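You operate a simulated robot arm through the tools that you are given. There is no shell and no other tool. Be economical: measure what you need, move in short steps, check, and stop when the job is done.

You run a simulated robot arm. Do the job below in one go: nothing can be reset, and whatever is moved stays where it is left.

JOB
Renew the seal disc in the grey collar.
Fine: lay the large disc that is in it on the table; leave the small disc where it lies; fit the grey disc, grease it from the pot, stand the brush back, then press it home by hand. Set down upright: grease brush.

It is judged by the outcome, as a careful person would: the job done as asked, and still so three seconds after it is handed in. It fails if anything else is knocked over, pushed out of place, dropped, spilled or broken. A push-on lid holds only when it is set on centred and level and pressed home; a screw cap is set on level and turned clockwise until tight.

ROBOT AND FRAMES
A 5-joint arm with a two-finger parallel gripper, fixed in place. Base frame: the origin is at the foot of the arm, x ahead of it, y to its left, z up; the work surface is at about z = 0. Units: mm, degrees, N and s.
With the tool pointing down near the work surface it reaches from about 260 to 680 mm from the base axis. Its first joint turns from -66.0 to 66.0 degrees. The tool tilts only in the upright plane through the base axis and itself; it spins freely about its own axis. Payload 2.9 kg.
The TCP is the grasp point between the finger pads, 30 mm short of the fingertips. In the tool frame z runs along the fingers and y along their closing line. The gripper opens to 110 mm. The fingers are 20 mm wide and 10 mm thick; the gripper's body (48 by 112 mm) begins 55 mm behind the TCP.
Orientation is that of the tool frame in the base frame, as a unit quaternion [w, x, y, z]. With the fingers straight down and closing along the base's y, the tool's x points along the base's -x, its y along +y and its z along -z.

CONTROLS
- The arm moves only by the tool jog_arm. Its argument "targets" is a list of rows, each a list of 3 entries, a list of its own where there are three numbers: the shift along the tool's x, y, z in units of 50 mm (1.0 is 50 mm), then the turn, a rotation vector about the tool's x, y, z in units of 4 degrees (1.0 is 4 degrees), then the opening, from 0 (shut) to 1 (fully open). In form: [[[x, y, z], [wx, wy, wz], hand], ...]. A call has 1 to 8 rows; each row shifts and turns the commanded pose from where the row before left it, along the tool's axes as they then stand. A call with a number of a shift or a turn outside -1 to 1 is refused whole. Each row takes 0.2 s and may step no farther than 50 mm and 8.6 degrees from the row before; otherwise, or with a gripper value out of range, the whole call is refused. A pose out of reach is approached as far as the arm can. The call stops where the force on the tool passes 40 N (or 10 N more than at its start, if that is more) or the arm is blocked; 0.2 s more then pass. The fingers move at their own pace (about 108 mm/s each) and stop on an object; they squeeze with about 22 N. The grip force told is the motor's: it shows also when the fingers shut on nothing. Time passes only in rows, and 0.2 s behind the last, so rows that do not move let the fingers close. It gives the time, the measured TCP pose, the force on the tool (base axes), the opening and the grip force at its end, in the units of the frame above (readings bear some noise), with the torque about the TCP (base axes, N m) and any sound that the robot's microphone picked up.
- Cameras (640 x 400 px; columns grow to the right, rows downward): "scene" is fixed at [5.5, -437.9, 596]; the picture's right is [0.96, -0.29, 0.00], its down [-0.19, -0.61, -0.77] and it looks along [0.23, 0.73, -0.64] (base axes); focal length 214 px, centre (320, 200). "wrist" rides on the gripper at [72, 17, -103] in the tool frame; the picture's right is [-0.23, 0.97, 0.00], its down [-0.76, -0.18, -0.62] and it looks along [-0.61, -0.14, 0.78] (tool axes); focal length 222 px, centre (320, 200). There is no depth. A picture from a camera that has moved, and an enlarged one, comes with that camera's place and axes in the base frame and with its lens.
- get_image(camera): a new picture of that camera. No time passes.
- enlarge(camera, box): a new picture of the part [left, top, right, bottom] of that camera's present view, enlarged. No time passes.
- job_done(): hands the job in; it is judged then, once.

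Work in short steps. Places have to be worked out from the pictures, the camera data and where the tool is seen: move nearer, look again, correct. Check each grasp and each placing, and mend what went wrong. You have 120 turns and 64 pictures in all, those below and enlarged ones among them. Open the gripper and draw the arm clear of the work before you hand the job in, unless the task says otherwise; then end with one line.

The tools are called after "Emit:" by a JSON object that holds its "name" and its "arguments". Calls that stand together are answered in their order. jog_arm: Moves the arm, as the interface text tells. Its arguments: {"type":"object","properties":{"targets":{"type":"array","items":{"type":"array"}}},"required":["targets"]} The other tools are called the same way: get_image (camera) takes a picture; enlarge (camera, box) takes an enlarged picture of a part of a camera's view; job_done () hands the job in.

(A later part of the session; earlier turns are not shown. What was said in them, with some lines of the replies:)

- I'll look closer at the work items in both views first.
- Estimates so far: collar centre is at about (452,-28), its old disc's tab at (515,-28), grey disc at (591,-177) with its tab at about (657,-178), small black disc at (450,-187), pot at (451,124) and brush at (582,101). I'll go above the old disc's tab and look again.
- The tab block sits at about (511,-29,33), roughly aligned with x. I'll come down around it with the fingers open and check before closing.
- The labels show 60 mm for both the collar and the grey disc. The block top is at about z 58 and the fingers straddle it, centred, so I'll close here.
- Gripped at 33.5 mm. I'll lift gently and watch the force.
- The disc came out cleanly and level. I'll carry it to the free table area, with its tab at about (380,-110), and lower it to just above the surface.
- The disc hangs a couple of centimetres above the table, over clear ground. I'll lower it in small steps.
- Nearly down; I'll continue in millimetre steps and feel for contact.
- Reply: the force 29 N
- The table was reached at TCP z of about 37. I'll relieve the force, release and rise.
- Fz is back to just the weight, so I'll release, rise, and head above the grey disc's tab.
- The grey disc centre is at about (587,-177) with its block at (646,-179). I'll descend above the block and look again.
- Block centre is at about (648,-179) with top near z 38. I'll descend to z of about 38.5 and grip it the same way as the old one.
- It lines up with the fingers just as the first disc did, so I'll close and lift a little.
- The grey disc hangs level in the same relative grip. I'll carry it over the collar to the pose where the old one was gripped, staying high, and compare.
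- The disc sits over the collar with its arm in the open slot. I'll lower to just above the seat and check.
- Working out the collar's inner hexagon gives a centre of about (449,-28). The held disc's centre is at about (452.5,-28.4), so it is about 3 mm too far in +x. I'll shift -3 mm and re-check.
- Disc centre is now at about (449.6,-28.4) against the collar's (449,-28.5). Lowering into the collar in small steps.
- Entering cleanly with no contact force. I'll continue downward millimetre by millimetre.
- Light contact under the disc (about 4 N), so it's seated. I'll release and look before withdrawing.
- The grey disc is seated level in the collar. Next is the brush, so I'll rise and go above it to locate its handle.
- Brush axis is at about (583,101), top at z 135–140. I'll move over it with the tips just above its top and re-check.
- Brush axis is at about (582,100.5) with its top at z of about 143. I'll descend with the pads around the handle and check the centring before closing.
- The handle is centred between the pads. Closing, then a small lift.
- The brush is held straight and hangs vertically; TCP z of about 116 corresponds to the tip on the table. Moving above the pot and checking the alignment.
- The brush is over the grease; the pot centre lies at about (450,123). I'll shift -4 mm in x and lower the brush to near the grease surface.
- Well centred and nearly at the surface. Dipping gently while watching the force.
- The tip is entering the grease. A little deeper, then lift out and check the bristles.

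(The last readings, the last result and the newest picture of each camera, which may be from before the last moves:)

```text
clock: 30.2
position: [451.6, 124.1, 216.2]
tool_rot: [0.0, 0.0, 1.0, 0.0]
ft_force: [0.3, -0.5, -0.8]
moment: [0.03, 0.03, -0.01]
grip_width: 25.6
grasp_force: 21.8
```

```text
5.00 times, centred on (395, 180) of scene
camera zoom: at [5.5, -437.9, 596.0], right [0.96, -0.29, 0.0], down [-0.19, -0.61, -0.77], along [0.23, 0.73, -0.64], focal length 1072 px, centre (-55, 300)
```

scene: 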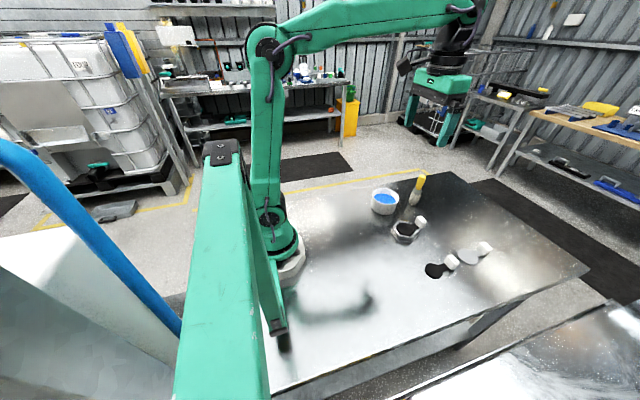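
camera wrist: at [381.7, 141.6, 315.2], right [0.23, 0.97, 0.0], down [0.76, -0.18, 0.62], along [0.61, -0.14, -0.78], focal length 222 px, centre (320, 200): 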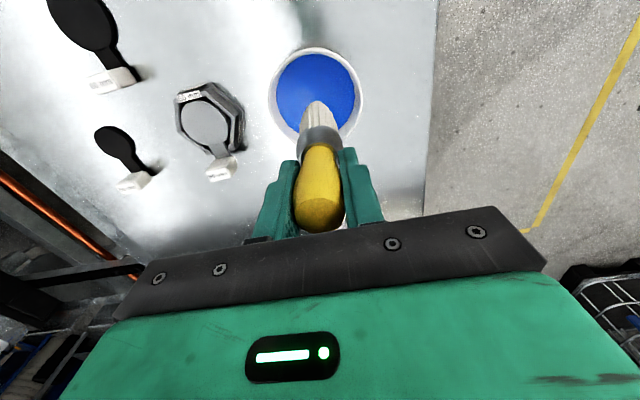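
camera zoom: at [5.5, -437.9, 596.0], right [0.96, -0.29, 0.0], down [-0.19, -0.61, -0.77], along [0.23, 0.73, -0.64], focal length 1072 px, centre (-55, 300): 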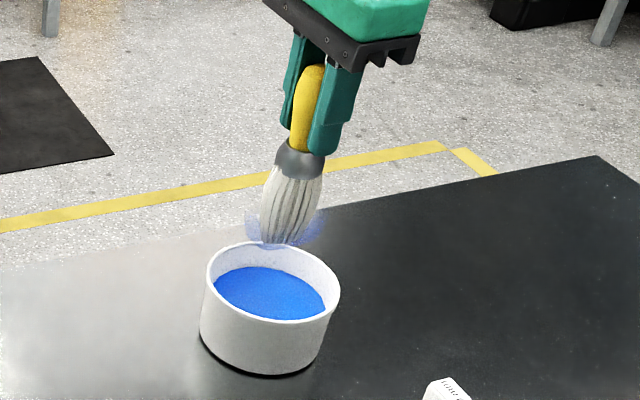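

The bristles now carry grease (blue around the tip). Moving over the disc at (449.5,-28.4) at height.

Emit:
{"name": "jog_arm", "arguments": {"targets": [[[0.01, -0.76, 0], [0, 0, 0], 0.0], [[0.01, -0.76, 0], [0, 0, 0], 0.0], [[0.01, -0.76, 0], [0, 0, 0], 0.0], [[0.01, -0.76, 0], [0, 0, 0], 0.0], [[0, 0, 0.5], [0, 0, 0], 0.0], [[0, 0, 0.4], [0, 0, 0], 0.0], [[0, 0, 0], [0, 0, 0], 0.0]]}}

Emit:
{"name": "get_image", "arguments": {"camera": "wrist"}}

Emit:
{"name": "enlarge", "arguments": {"camera": "scene", "box": [370, 180, 450, 245]}}

```text
clock: 31.8
position: [449.2, -29.1, 170.8]
tool_rot: [0.001, 0.001, 1.0, 0.0]
ft_force: [0.0, 0.7, -1.2]
moment: [-0.03, 0.0, 0.0]
grip_width: 25.8
grasp_force: 22.7
```

```text
23 pictures are left
camera wrist: at [376.0, -11.1, 275.0], right [0.23, 0.97, 0.0], down [0.76, -0.18, 0.62], along [0.61, -0.14, -0.78], focal length 222 px, centre (320, 200)
```

wrist: 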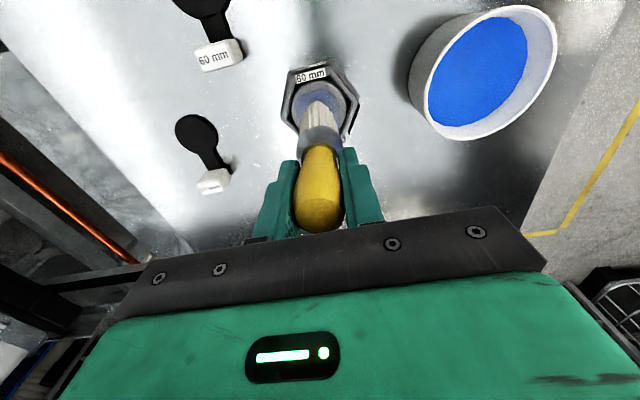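

```text
6.15 times, centred on (410, 212) of scene
camera zoom: at [5.5, -437.9, 596.0], right [0.96, -0.29, 0.0], down [-0.19, -0.61, -0.77], along [0.23, 0.73, -0.64], focal length 1320 px, centre (-234, 123)
```

zoom: 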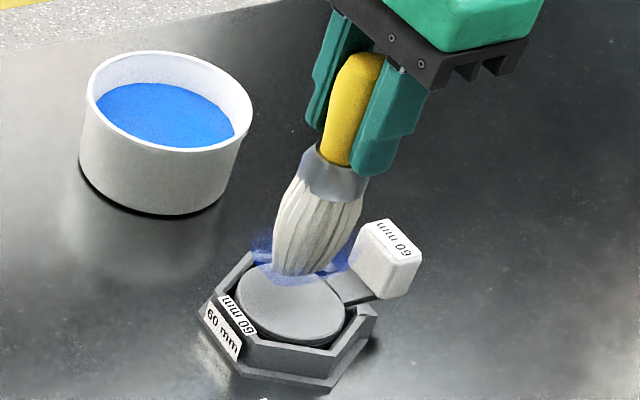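

Centred above the disc; tip at z of about 55. Lowering to light contact.

Emit:
{"name": "jog_arm", "arguments": {"targets": [[[0, 0, 0.25], [0, 0, 0], 0.0], [[0, 0, 0.2], [0, 0, 0], 0.0], [[0, 0, 0], [0, 0, 0], 0.0]]}}

Emit:
{"name": "jog_arm", "arguments": {"targets": [[[0, 0, 0.04], [0, 0, 0], 0.0], [[0, 0, 0], [0, 0, 0], 0.0]]}}

Emit:
{"name": "jog_arm", "arguments": {"targets": [[[0, 0, 0.03], [0, 0, 0], 0.0], [[0, 0, 0], [0, 0, 0], 0.0]]}}

Emit:
{"name": "enlarge", "arguments": {"camera": "scene", "box": [370, 180, 450, 245]}}

```text
clock: 32.6
position: [449.4, -28.9, 149.8]
tool_rot: [0.0, 0.0, 1.0, 0.0]
ft_force: [0.0, -0.1, -0.6]
moment: [-0.02, -0.02, 0.02]
grip_width: 25.5
grasp_force: 21.7
```

```text
clock: 33.2
position: [449.7, -28.6, 145.8]
tool_rot: [-0.001, 0.0, 1.0, 0.0]
ft_force: [0.0, 0.1, -0.9]
moment: [-0.02, 0.0, 0.02]
grip_width: 25.8
grasp_force: 22.5
```

```text
clock: 33.8
position: [448.8, -28.2, 145.1]
tool_rot: [0.0, 0.001, 1.0, 0.0]
ft_force: [-0.7, 0.2, -0.8]
moment: [-0.03, 0.04, 0.01]
grip_width: 25.8
grasp_force: 21.7
```

```text
6.15 times, centred on (410, 212) of scene
camera zoom: at [5.5, -437.9, 596.0], right [0.96, -0.29, 0.0], down [-0.19, -0.61, -0.77], along [0.23, 0.73, -0.64], focal length 1320 px, centre (-234, 123)
```

zoom: 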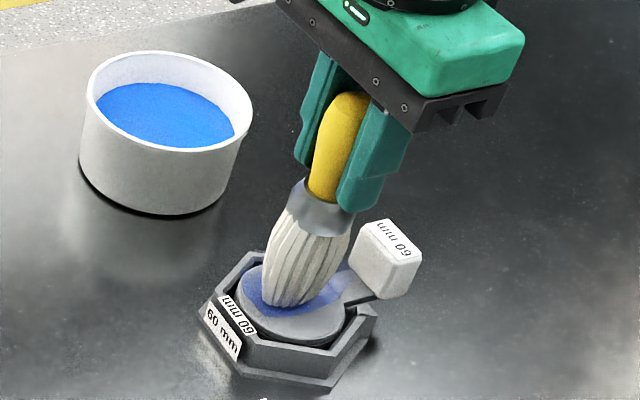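

Almost touching; a few more 1 mm steps until I feel the disc.

Emit:
{"name": "jog_arm", "arguments": {"targets": [[[0, 0, 0.03], [0, 0, 0], 0.0], [[0, 0, 0], [0, 0, 0], 0.0]]}}

Emit:
{"name": "jog_arm", "arguments": {"targets": [[[0, 0, 0.02], [0, 0, 0], 0.0], [[0, 0, 0], [0, 0, 0], 0.0]]}}

```text
clock: 34.4
position: [450.5, -28.0, 143.8]
tool_rot: [-0.001, 0.0, 1.0, 0.0]
ft_force: [-0.1, 0.2, -1.1]
moment: [-0.03, 0.02, 0.0]
grip_width: 25.6
grasp_force: 21.4
```

```text
clock: 35.0
position: [450.2, -29.0, 142.0]
tool_rot: [0.0, 0.0, 1.0, 0.0]
ft_force: [0.4, 0.1, -0.9]
moment: [0.0, -0.03, 0.01]
grip_width: 25.6
grasp_force: 21.6
```

Tip is at about z 26.5, right at the disc surface. One more small step, then light strokes over the disc.

Emit:
{"name": "jog_arm", "arguments": {"targets": [[[0, 0, 0.03], [0, 0, 0], 0.0], [[0, 0, 0], [0, 0, 0], 0.0]]}}

Emit:
{"name": "enlarge", "arguments": {"camera": "scene", "box": [390, 205, 440, 245]}}

```text
clock: 35.6
position: [449.9, -27.4, 140.1]
tool_rot: [0.0, 0.0, 1.0, 0.0]
ft_force: [-1.0, -1.5, 1.8]
moment: [-0.1, 0.06, -0.01]
grip_width: 25.6
grasp_force: 22.1
```

```text
10.00 times, centred on (415, 225) of scene
camera zoom: at [5.5, -437.9, 596.0], right [0.96, -0.29, 0.0], down [-0.19, -0.61, -0.77], along [0.23, 0.73, -0.64], focal length 2145 px, centre (-630, -50)
```

zoom: 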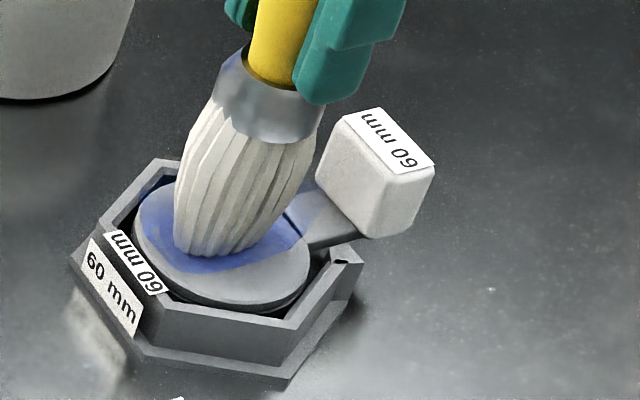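

Gentle contact of about 3 N. I'll ease off slightly and make small strokes of ±8 mm, staying inside the rim.

Emit:
{"name": "jog_arm", "arguments": {"targets": [[[0, 0.08, -0.01], [0, 0, 0], 0.0], [[0, 0.08, 0], [0, 0, 0], 0.0], [[0, -0.16, 0], [0, 0, 0], 0.0], [[0, -0.16, 0], [0, 0, 0], 0.0], [[0, 0.16, 0], [0, 0, 0], 0.0], [[0.14, 0, 0], [0, 0, 0], 0.0], [[-0.14, 0, 0], [0, 0, 0], 0.0], [[0, 0, 0], [0, 0, 0], 0.0]]}}

Emit:
{"name": "jog_arm", "arguments": {"targets": [[[0, 0, -0.4], [0, 0, 0], 0.0], [[0, 0, -0.6], [0, 0, 0], 0.0], [[0, 0, -0.6], [0, 0, 0], 0.0], [[0, 0, 0], [0, 0, 0], 0.0]]}}

Emit:
{"name": "enlarge", "arguments": {"camera": "scene", "box": [370, 170, 450, 245]}}

```text
clock: 37.4
position: [448.3, -26.9, 142.4]
tool_rot: [-0.001, 0.0, 1.0, 0.001]
ft_force: [-1.7, 0.1, 1.2]
moment: [-0.05, 0.2, 0.01]
grip_width: 25.6
grasp_force: 22.2
```

```text
clock: 38.4
position: [449.4, -27.8, 221.2]
tool_rot: [0.001, 0.0, 1.0, 0.0]
ft_force: [-0.6, -0.7, -0.8]
moment: [-0.02, 0.02, -0.01]
grip_width: 25.3
grasp_force: 21.7
```

```text
5.33 times, centred on (410, 208) of scene
camera zoom: at [5.5, -437.9, 596.0], right [0.96, -0.29, 0.0], down [-0.19, -0.61, -0.77], along [0.23, 0.73, -0.64], focal length 1144 px, centre (-160, 160)
```

zoom: 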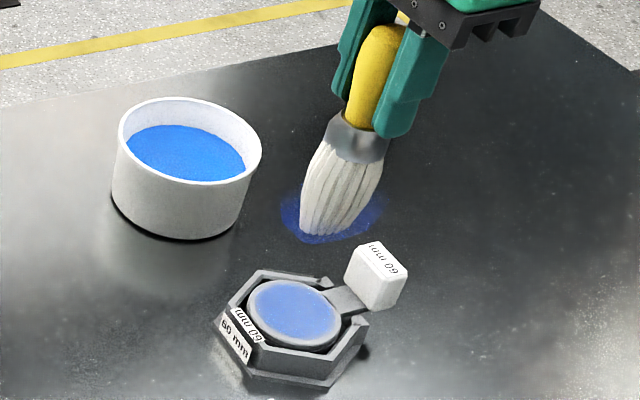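

The disc shows an even grease film. Taking the brush back above its original spot (581,101).

Emit:
{"name": "jog_arm", "arguments": {"targets": [[[-0.528, 0.516, 0], [0, 0, 0], 0.0], [[-0.528, 0.516, 0], [0, 0, 0], 0.0], [[-0.528, 0.516, 0], [0, 0, 0], 0.0], [[-0.528, 0.516, 0], [0, 0, 0], 0.0], [[-0.528, 0.516, 0], [0, 0, 0], 0.0], [[0, 0, 0.8], [0, 0, 0], 0.0], [[0, 0, 0.8], [0, 0, 0], 0.0], [[0, 0, 0], [0, 0, 0], 0.0]]}}

Emit:
{"name": "get_image", "arguments": {"camera": "wrist"}}

Emit:
{"name": "enlarge", "arguments": {"camera": "scene", "box": [365, 120, 475, 215]}}

```text
clock: 40.2
position: [581.1, 102.1, 142.1]
tool_rot: [0.0, 0.0, 1.0, 0.0]
ft_force: [-0.5, -1.3, -0.2]
moment: [-0.03, 0.0, -0.02]
grip_width: 25.8
grasp_force: 22.1
```

```text
18 pictures are left
camera wrist: at [508.7, 118.6, 245.8], right [0.23, 0.97, 0.0], down [0.76, -0.18, 0.62], along [0.61, -0.14, -0.78], focal length 222 px, centre (320, 200)
```

wrist: 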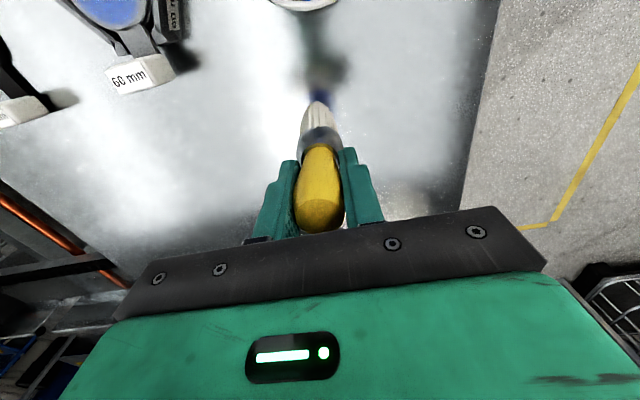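

```text
4.21 times, centred on (420, 168) of scene
camera zoom: at [5.5, -437.9, 596.0], right [0.96, -0.29, 0.0], down [-0.19, -0.61, -0.77], along [0.23, 0.73, -0.64], focal length 903 px, centre (-101, 337)
```

zoom: 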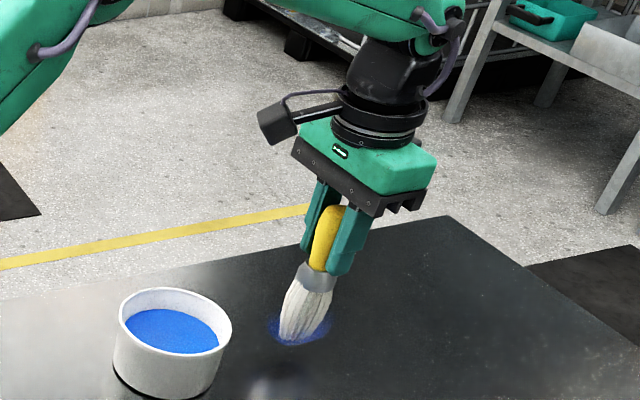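

The brush is unchanged in the grip and still vertical. Lowering to the table in small steps.

Emit:
{"name": "jog_arm", "arguments": {"targets": [[[0, 0, 0.3], [0, 0, 0], 0.0], [[0, 0, 0.16], [0, 0, 0], 0.0], [[0, 0, 0], [0, 0, 0], 0.0]]}}

Emit:
{"name": "jog_arm", "arguments": {"targets": [[[0, 0, 0.03], [0, 0, 0], 0.0], [[0, 0, 0], [0, 0, 0], 0.0]]}}

```text
clock: 41.0
position: [581.7, 100.7, 118.6]
tool_rot: [0.0, 0.0, 1.0, 0.0]
ft_force: [0.5, -0.5, -0.6]
moment: [-0.01, -0.01, 0.02]
grip_width: 25.9
grasp_force: 22.3
```

```text
clock: 41.6
position: [580.5, 101.7, 117.5]
tool_rot: [-0.001, 0.0, 1.0, -0.001]
ft_force: [0.4, -0.1, -0.4]
moment: [0.02, 0.01, -0.04]
grip_width: 25.7
grasp_force: 21.6
```

Emit:
{"name": "jog_arm", "arguments": {"targets": [[[0, 0, 0.02], [0, 0, 0], 0.0], [[0, 0, 0], [0, 0, 0], 0.0]]}}

Emit:
{"name": "jog_arm", "arguments": {"targets": [[[0, 0, 0.01], [0, 0, 0], 0.0], [[0, 0, 0], [0, 0, 0], 0.0]]}}

```text
clock: 42.2
position: [580.9, 100.8, 116.1]
tool_rot: [0.0, 0.0, 1.0, 0.0]
ft_force: [-0.6, 0.2, -0.6]
moment: [-0.01, -0.03, 0.01]
grip_width: 25.8
grasp_force: 22.0
```

```text
clock: 42.8
position: [581.0, 100.2, 116.1]
tool_rot: [0.0, 0.0, 1.0, 0.0]
ft_force: [-1.1, 0.3, 2.3]
moment: [0.04, 0.13, -0.01]
grip_width: 25.8
grasp_force: 22.3
```

Light contact with the table. Opening the fingers and rising straight up.

Emit:
{"name": "jog_arm", "arguments": {"targets": [[[0, 0, 0], [0, 0, 0], 0.4], [[0, 0, 0], [0, 0, 0], 0.7], [[0, 0, 0], [0, 0, 0], 0.8], [[0, 0, -0.6], [0, 0, 0], 0.8], [[0, 0, -0.8], [0, 0, 0], 0.8], [[0, 0, -0.8], [0, 0, 0], 0.8], [[0, 0, 0], [0, 0, 0], 0.8]]}}

Emit:
{"name": "enlarge", "arguments": {"camera": "scene", "box": [365, 140, 475, 245]}}

```text
clock: 44.4
position: [582.7, 100.4, 228.0]
tool_rot: [0.0, 0.001, 1.0, 0.0]
ft_force: [0.3, -0.4, -0.1]
moment: [0.0, 0.03, -0.02]
grip_width: 88.0
grasp_force: 0.0
```

```text
3.81 times, centred on (420, 192) of scene
camera zoom: at [5.5, -437.9, 596.0], right [0.96, -0.29, 0.0], down [-0.19, -0.61, -0.77], along [0.23, 0.73, -0.64], focal length 817 px, centre (-61, 229)
```

zoom: 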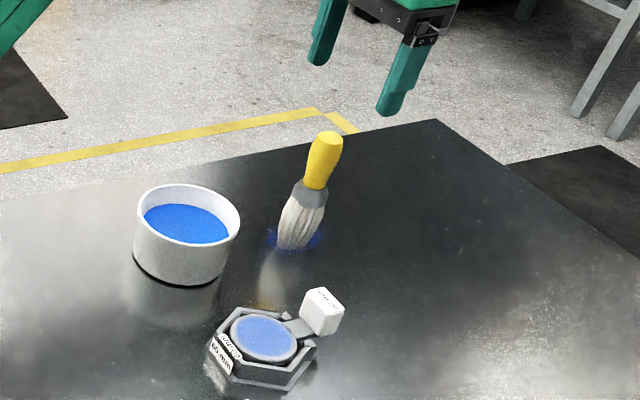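

The brush stands upright at its old place. Now I'll close the fingers and go over the disc centre to press it home.

Emit:
{"name": "jog_arm", "arguments": {"targets": [[[0.528, -0.516, 0], [0, 0, 0], 0.0], [[0.528, -0.516, 0], [0, 0, 0], 0.0], [[0.528, -0.516, 0], [0, 0, 0], 0.0], [[0.528, -0.516, 0], [0, 0, 0], 0.0], [[0.528, -0.516, 0], [0, 0, 0], 0.0], [[0, 0, 0.9], [0, 0, 0], 0.0], [[0, 0, 0.9], [0, 0, 0], 0.0], [[0, 0, 0.9], [0, 0, 0], 0.0]]}}

Emit:
{"name": "jog_arm", "arguments": {"targets": [[[0, 0, 0.4], [0, 0, 0], 0.0], [[0, 0, 0], [0, 0, 0], 0.0]]}}

Emit:
{"name": "enlarge", "arguments": {"camera": "scene", "box": [385, 190, 445, 245]}}

Emit:
{"name": "enlarge", "arguments": {"camera": "wrist", "box": [220, 60, 420, 200]}}

```text
clock: 46.2
position: [449.8, -29.6, 89.3]
tool_rot: [0.0, 0.0, 1.0, 0.0]
ft_force: [0.3, -0.9, -0.4]
moment: [0.0, -0.01, -0.03]
grip_width: 0.0
grasp_force: 22.5
```

```text
clock: 46.8
position: [449.1, -28.7, 70.4]
tool_rot: [0.0, 0.0, 1.0, 0.0]
ft_force: [-1.1, 0.3, 0.5]
moment: [0.02, 0.01, 0.0]
grip_width: 0.3
grasp_force: 22.0
```

```text
7.27 times, centred on (415, 218) of scene
camera zoom: at [5.5, -437.9, 596.0], right [0.96, -0.29, 0.0], down [-0.19, -0.61, -0.77], along [0.23, 0.73, -0.64], focal length 1560 px, centre (-371, 73)
```

zoom: 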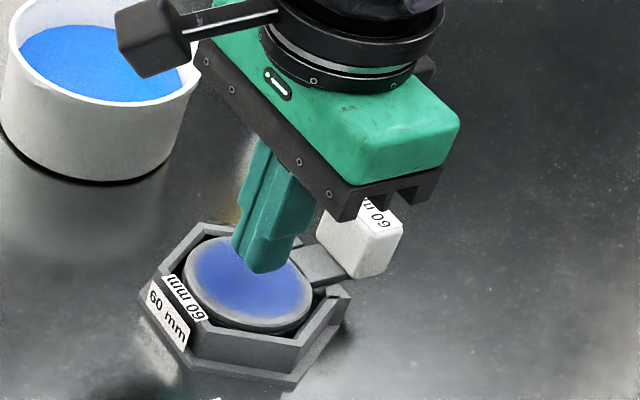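

```text
2.86 times, centred on (320, 130) of wrist
camera zoom: at [376.7, -11.6, 173.9], right [0.23, 0.97, 0.0], down [0.76, -0.18, 0.62], along [0.61, -0.14, -0.78], focal length 635 px, centre (320, 400)
```

zoom: 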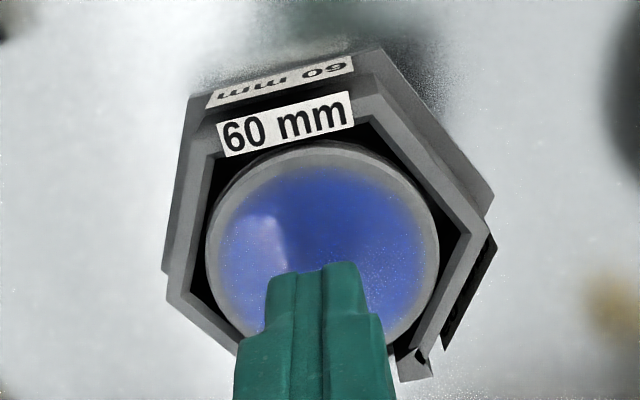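

Fingertips are centred about 14 mm above the disc. Going down, then pressing in small steps.

Emit:
{"name": "jog_arm", "arguments": {"targets": [[[0, 0, 0.2], [0, 0, 0], 0.0], [[0, 0, 0.04], [0, 0, 0], 0.0], [[0, 0, 0.03], [0, 0, 0], 0.0], [[0, 0, 0.02], [0, 0, 0], 0.0]]}}

Emit:
{"name": "jog_arm", "arguments": {"targets": [[[0, 0, 0.02], [0, 0, 0], 0.0], [[0, 0, 0.02], [0, 0, 0], 0.0]]}}

```text
clock: 47.8
position: [450.0, -28.8, 56.0]
tool_rot: [0.0, 0.0, 1.0, 0.0]
ft_force: [0.9, -0.6, 0.0]
moment: [0.04, 0.02, 0.01]
grip_width: 0.2
grasp_force: 21.7
```

```text
clock: 48.4
position: [449.5, -28.7, 54.6]
tool_rot: [0.001, 0.0, 1.0, 0.0]
ft_force: [0.5, 0.1, -0.2]
moment: [-0.02, 0.02, -0.01]
grip_width: 0.1
grasp_force: 21.9
```

Emit:
{"name": "jog_arm", "arguments": {"targets": [[[0, 0, 0.02], [0, 0, 0], 0.0], [[0, 0, 0.02], [0, 0, 0], 0.0]]}}

Emit:
{"name": "jog_arm", "arguments": {"targets": [[[0, 0, 0.02], [0, 0, 0], 0.0], [[0, 0, 0.02], [0, 0, 0], 0.0]]}}

```text
clock: 49.0
position: [449.7, -28.8, 52.8]
tool_rot: [0.001, 0.0, 1.0, 0.0]
ft_force: [0.3, -0.4, 0.0]
moment: [-0.01, 0.01, -0.03]
grip_width: 0.2
grasp_force: 21.8
```

```text
clock: 49.6
position: [451.6, -28.2, 51.3]
tool_rot: [0.002, 0.0, 1.0, 0.0]
ft_force: [-5.3, -0.1, 16.2]
moment: [-0.01, 0.16, 0.0]
grip_width: 0.0
grasp_force: 22.2
```

Contact at TCP z of about 52 with 16 N. Continuing the press.

Emit:
{"name": "jog_arm", "arguments": {"targets": [[[0, 0, 0.02], [0, 0, 0], 0.0]]}}

Emit:
{"name": "jog_arm", "arguments": {"targets": [[[0, 0, 0.02], [0, 0, 0], 0.0]]}}

Emit:
{"name": "jog_arm", "arguments": {"targets": [[[0, 0, 0.02], [0, 0, 0], 0.0]]}}

```text
clock: 50.0
position: [451.6, -29.2, 50.4]
tool_rot: [0.001, 0.0, 1.0, -0.001]
ft_force: [-10.8, 1.3, 33.9]
moment: [0.03, 0.33, 0.03]
grip_width: 0.0
grasp_force: 21.5
```

```text
clock: 50.4
position: [450.1, -28.5, 50.5]
tool_rot: [0.001, 0.0, 1.0, -0.001]
ft_force: [-6.9, 1.4, 14.9]
moment: [-0.01, 0.16, 0.06]
grip_width: 0.0
grasp_force: 22.0
stopped in row 1: the force on the tool passed its limit at 48 N (the readings are from after the stop); the commanded pose is now the measured one
```

```text
clock: 50.8
position: [451.5, -27.8, 49.8]
tool_rot: [0.001, 0.0, 1.0, 0.0]
ft_force: [-13.5, 1.9, 32.2]
moment: [0.06, 0.41, 0.02]
grip_width: 0.1
grasp_force: 21.9
```

It peaked at 48 N with no sound reported. I'll back off and check whether the disc went down level.

Emit:
{"name": "jog_arm", "arguments": {"targets": [[[0, 0, -0.1], [0, 0, 0], 0.0], [[0, 0, -0.9], [0, 0, 0], 0.0], [[0, 0, -0.9], [0, 0, 0], 0.0], [[0, 0, 0], [0, 0, 0], 0.0]]}}

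Emit:
{"name": "enlarge", "arguments": {"camera": "scene", "box": [390, 205, 440, 245]}}

Emit:
{"name": "enlarge", "arguments": {"camera": "wrist", "box": [240, 60, 400, 170]}}

```text
clock: 51.8
position: [451.3, -27.9, 143.0]
tool_rot: [0.001, 0.0, 1.0, 0.001]
ft_force: [-0.2, -0.2, -0.1]
moment: [-0.01, 0.02, -0.01]
grip_width: 0.0
grasp_force: 21.9
```

```text
10.00 times, centred on (415, 225) of scene
camera zoom: at [5.5, -437.9, 596.0], right [0.96, -0.29, 0.0], down [-0.19, -0.61, -0.77], along [0.23, 0.73, -0.64], focal length 2145 px, centre (-630, -50)
```

zoom: 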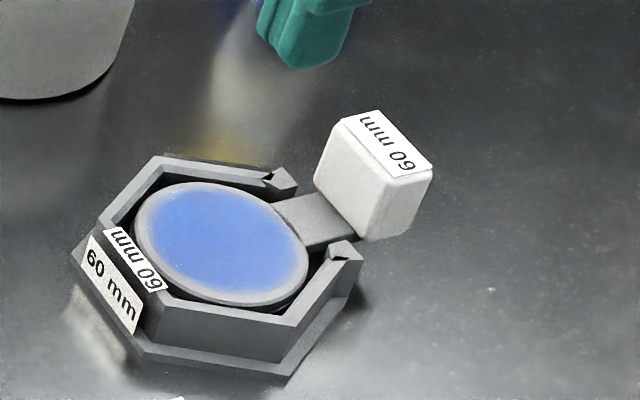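

```text
3.64 times, centred on (320, 115) of wrist
camera zoom: at [378.6, -10.9, 247.6], right [0.23, 0.97, 0.0], down [0.76, -0.18, 0.62], along [0.61, -0.14, -0.78], focal length 808 px, centre (320, 509)
```

zoom: 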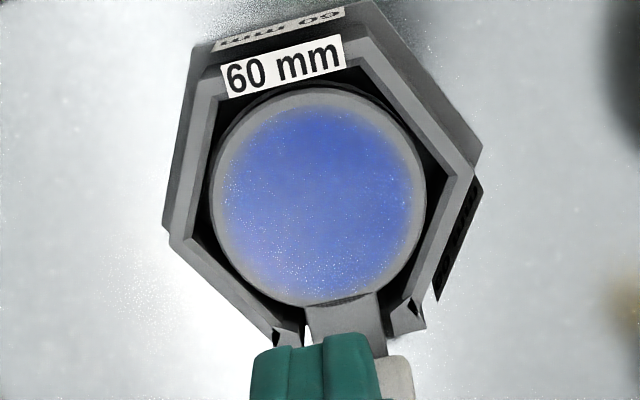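

The disc is level, centred and at the same height as the old one sat. I'll press once more with a steady hold to be sure.

Emit:
{"name": "jog_arm", "arguments": {"targets": [[[0.03, -0.01, 0.9], [0, 0, 0], 0.0], [[0, 0, 0.86], [0, 0, 0], 0.0], [[0, 0, 0.04], [0, 0, 0], 0.0], [[0, 0, 0.03], [0, 0, 0], 0.0], [[0, 0, 0], [0, 0, 0], 0.0]]}}

Emit:
{"name": "jog_arm", "arguments": {"targets": [[[0, 0, 0.02], [0, 0, 0], 0.0], [[0, 0, 0], [0, 0, 0], 0.0]]}}

```text
clock: 53.0
position: [449.1, -29.2, 52.8]
tool_rot: [0.0, 0.0, 1.0, 0.0]
ft_force: [-0.1, -0.9, -0.3]
moment: [-0.01, 0.01, 0.0]
grip_width: 0.0
grasp_force: 21.6
```

```text
clock: 53.6
position: [449.7, -28.7, 51.9]
tool_rot: [0.0, 0.0, 1.0, 0.0]
ft_force: [-0.3, 0.2, 1.8]
moment: [-0.01, 0.02, 0.0]
grip_width: 0.0
grasp_force: 21.8
```

Emit:
{"name": "jog_arm", "arguments": {"targets": [[[0, 0, 0.025], [0, 0, 0], 0.0], [[0, 0, 0.02], [0, 0, 0], 0.0], [[0, 0, 0], [0, 0, 0], 0.0]]}}

Emit:
{"name": "jog_arm", "arguments": {"targets": [[[0, 0, 0.012], [0, 0, 0], 0.0], [[0, 0, 0], [0, 0, 0], 0.0], [[0, 0, 0], [0, 0, 0], 0.0], [[0, 0, 0], [0, 0, 0], 0.0]]}}

```text
clock: 54.4
position: [449.4, -29.8, 51.4]
tool_rot: [0.002, 0.0, 1.0, -0.001]
ft_force: [-7.5, 0.0, 26.7]
moment: [-0.04, 0.24, 0.02]
grip_width: 0.2
grasp_force: 21.7
```

```text
clock: 55.4
position: [449.7, -30.1, 50.4]
tool_rot: [0.004, 0.0, 1.0, 0.0]
ft_force: [-6.8, 1.4, 36.8]
moment: [0.03, 0.22, 0.04]
grip_width: 0.0
grasp_force: 22.5
```

Solid at 37 N with no further travel, so it's home. Retracting, opening and moving clear.

Emit:
{"name": "jog_arm", "arguments": {"targets": [[[0, 0, -0.1], [0, 0, 0], 0.0], [[0, 0, -0.9], [0, 0, 0], 0.0], [[0, 0, -0.9], [0, 0, 0], 0.0], [[0, 0, -0.95], [0, 0, 0], 0.0], [[0.3, 0, -0.9], [0, 0, 0], 0.5], [[0.6, 0, -0.75], [0, 0, 0], 1.0], [[0.6, 0, -0.75], [0, 0, 0], 1.0], [[0, 0, 0], [0, 0, 0], 1.0]]}}

Emit:
{"name": "enlarge", "arguments": {"camera": "scene", "box": [350, 160, 510, 290]}}

Emit:
{"name": "enlarge", "arguments": {"camera": "scene", "box": [390, 205, 440, 245]}}

```text
clock: 57.2
position: [372.7, -27.7, 311.7]
tool_rot: [0.001, -0.001, 1.0, 0.0]
ft_force: [0.2, 0.4, 0.0]
moment: [-0.01, 0.01, -0.02]
grip_width: 109.9
grasp_force: 0.0
```

```text
3.08 times, centred on (430, 225) of scene
camera zoom: at [5.5, -437.9, 596.0], right [0.96, -0.29, 0.0], down [-0.19, -0.61, -0.77], along [0.23, 0.73, -0.64], focal length 660 px, centre (-18, 123)
```

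zoom: 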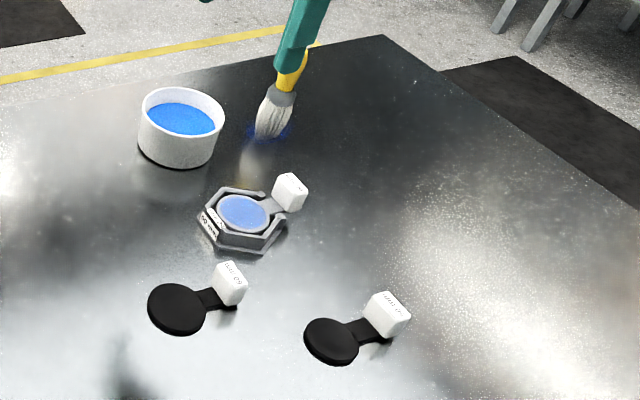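

```text
10.00 times, centred on (415, 225) of scene
camera zoom: at [5.5, -437.9, 596.0], right [0.96, -0.29, 0.0], down [-0.19, -0.61, -0.77], along [0.23, 0.73, -0.64], focal length 2145 px, centre (-630, -50)
```

zoom: 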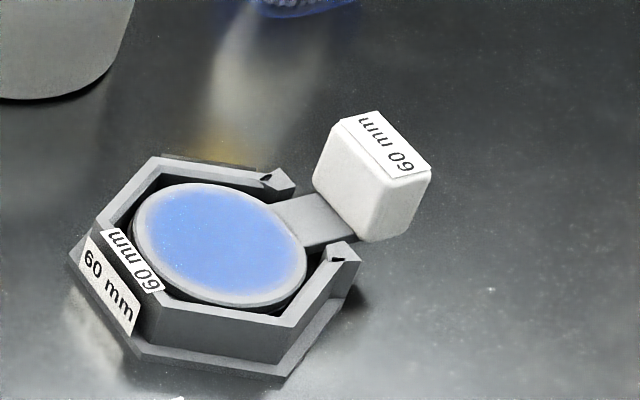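

The disc is in the collar, level, greased and pressed. The old disc lies on the table, the small disc is untouched, the brush is upright and the arm is clear, so I'm handing in.

Emit:
{"name": "job_done", "arguments": {}}

```text
The job is handed in.
```

The seal disc is renewed: the old 60 mm disc is on the table, and the grey disc is greased and pressed home in the collar (it took 48 N with no further travel and no click heard). The small disc was left where it lay and the brush stands upright in its old place; the collar slid about 1 mm during pressing.
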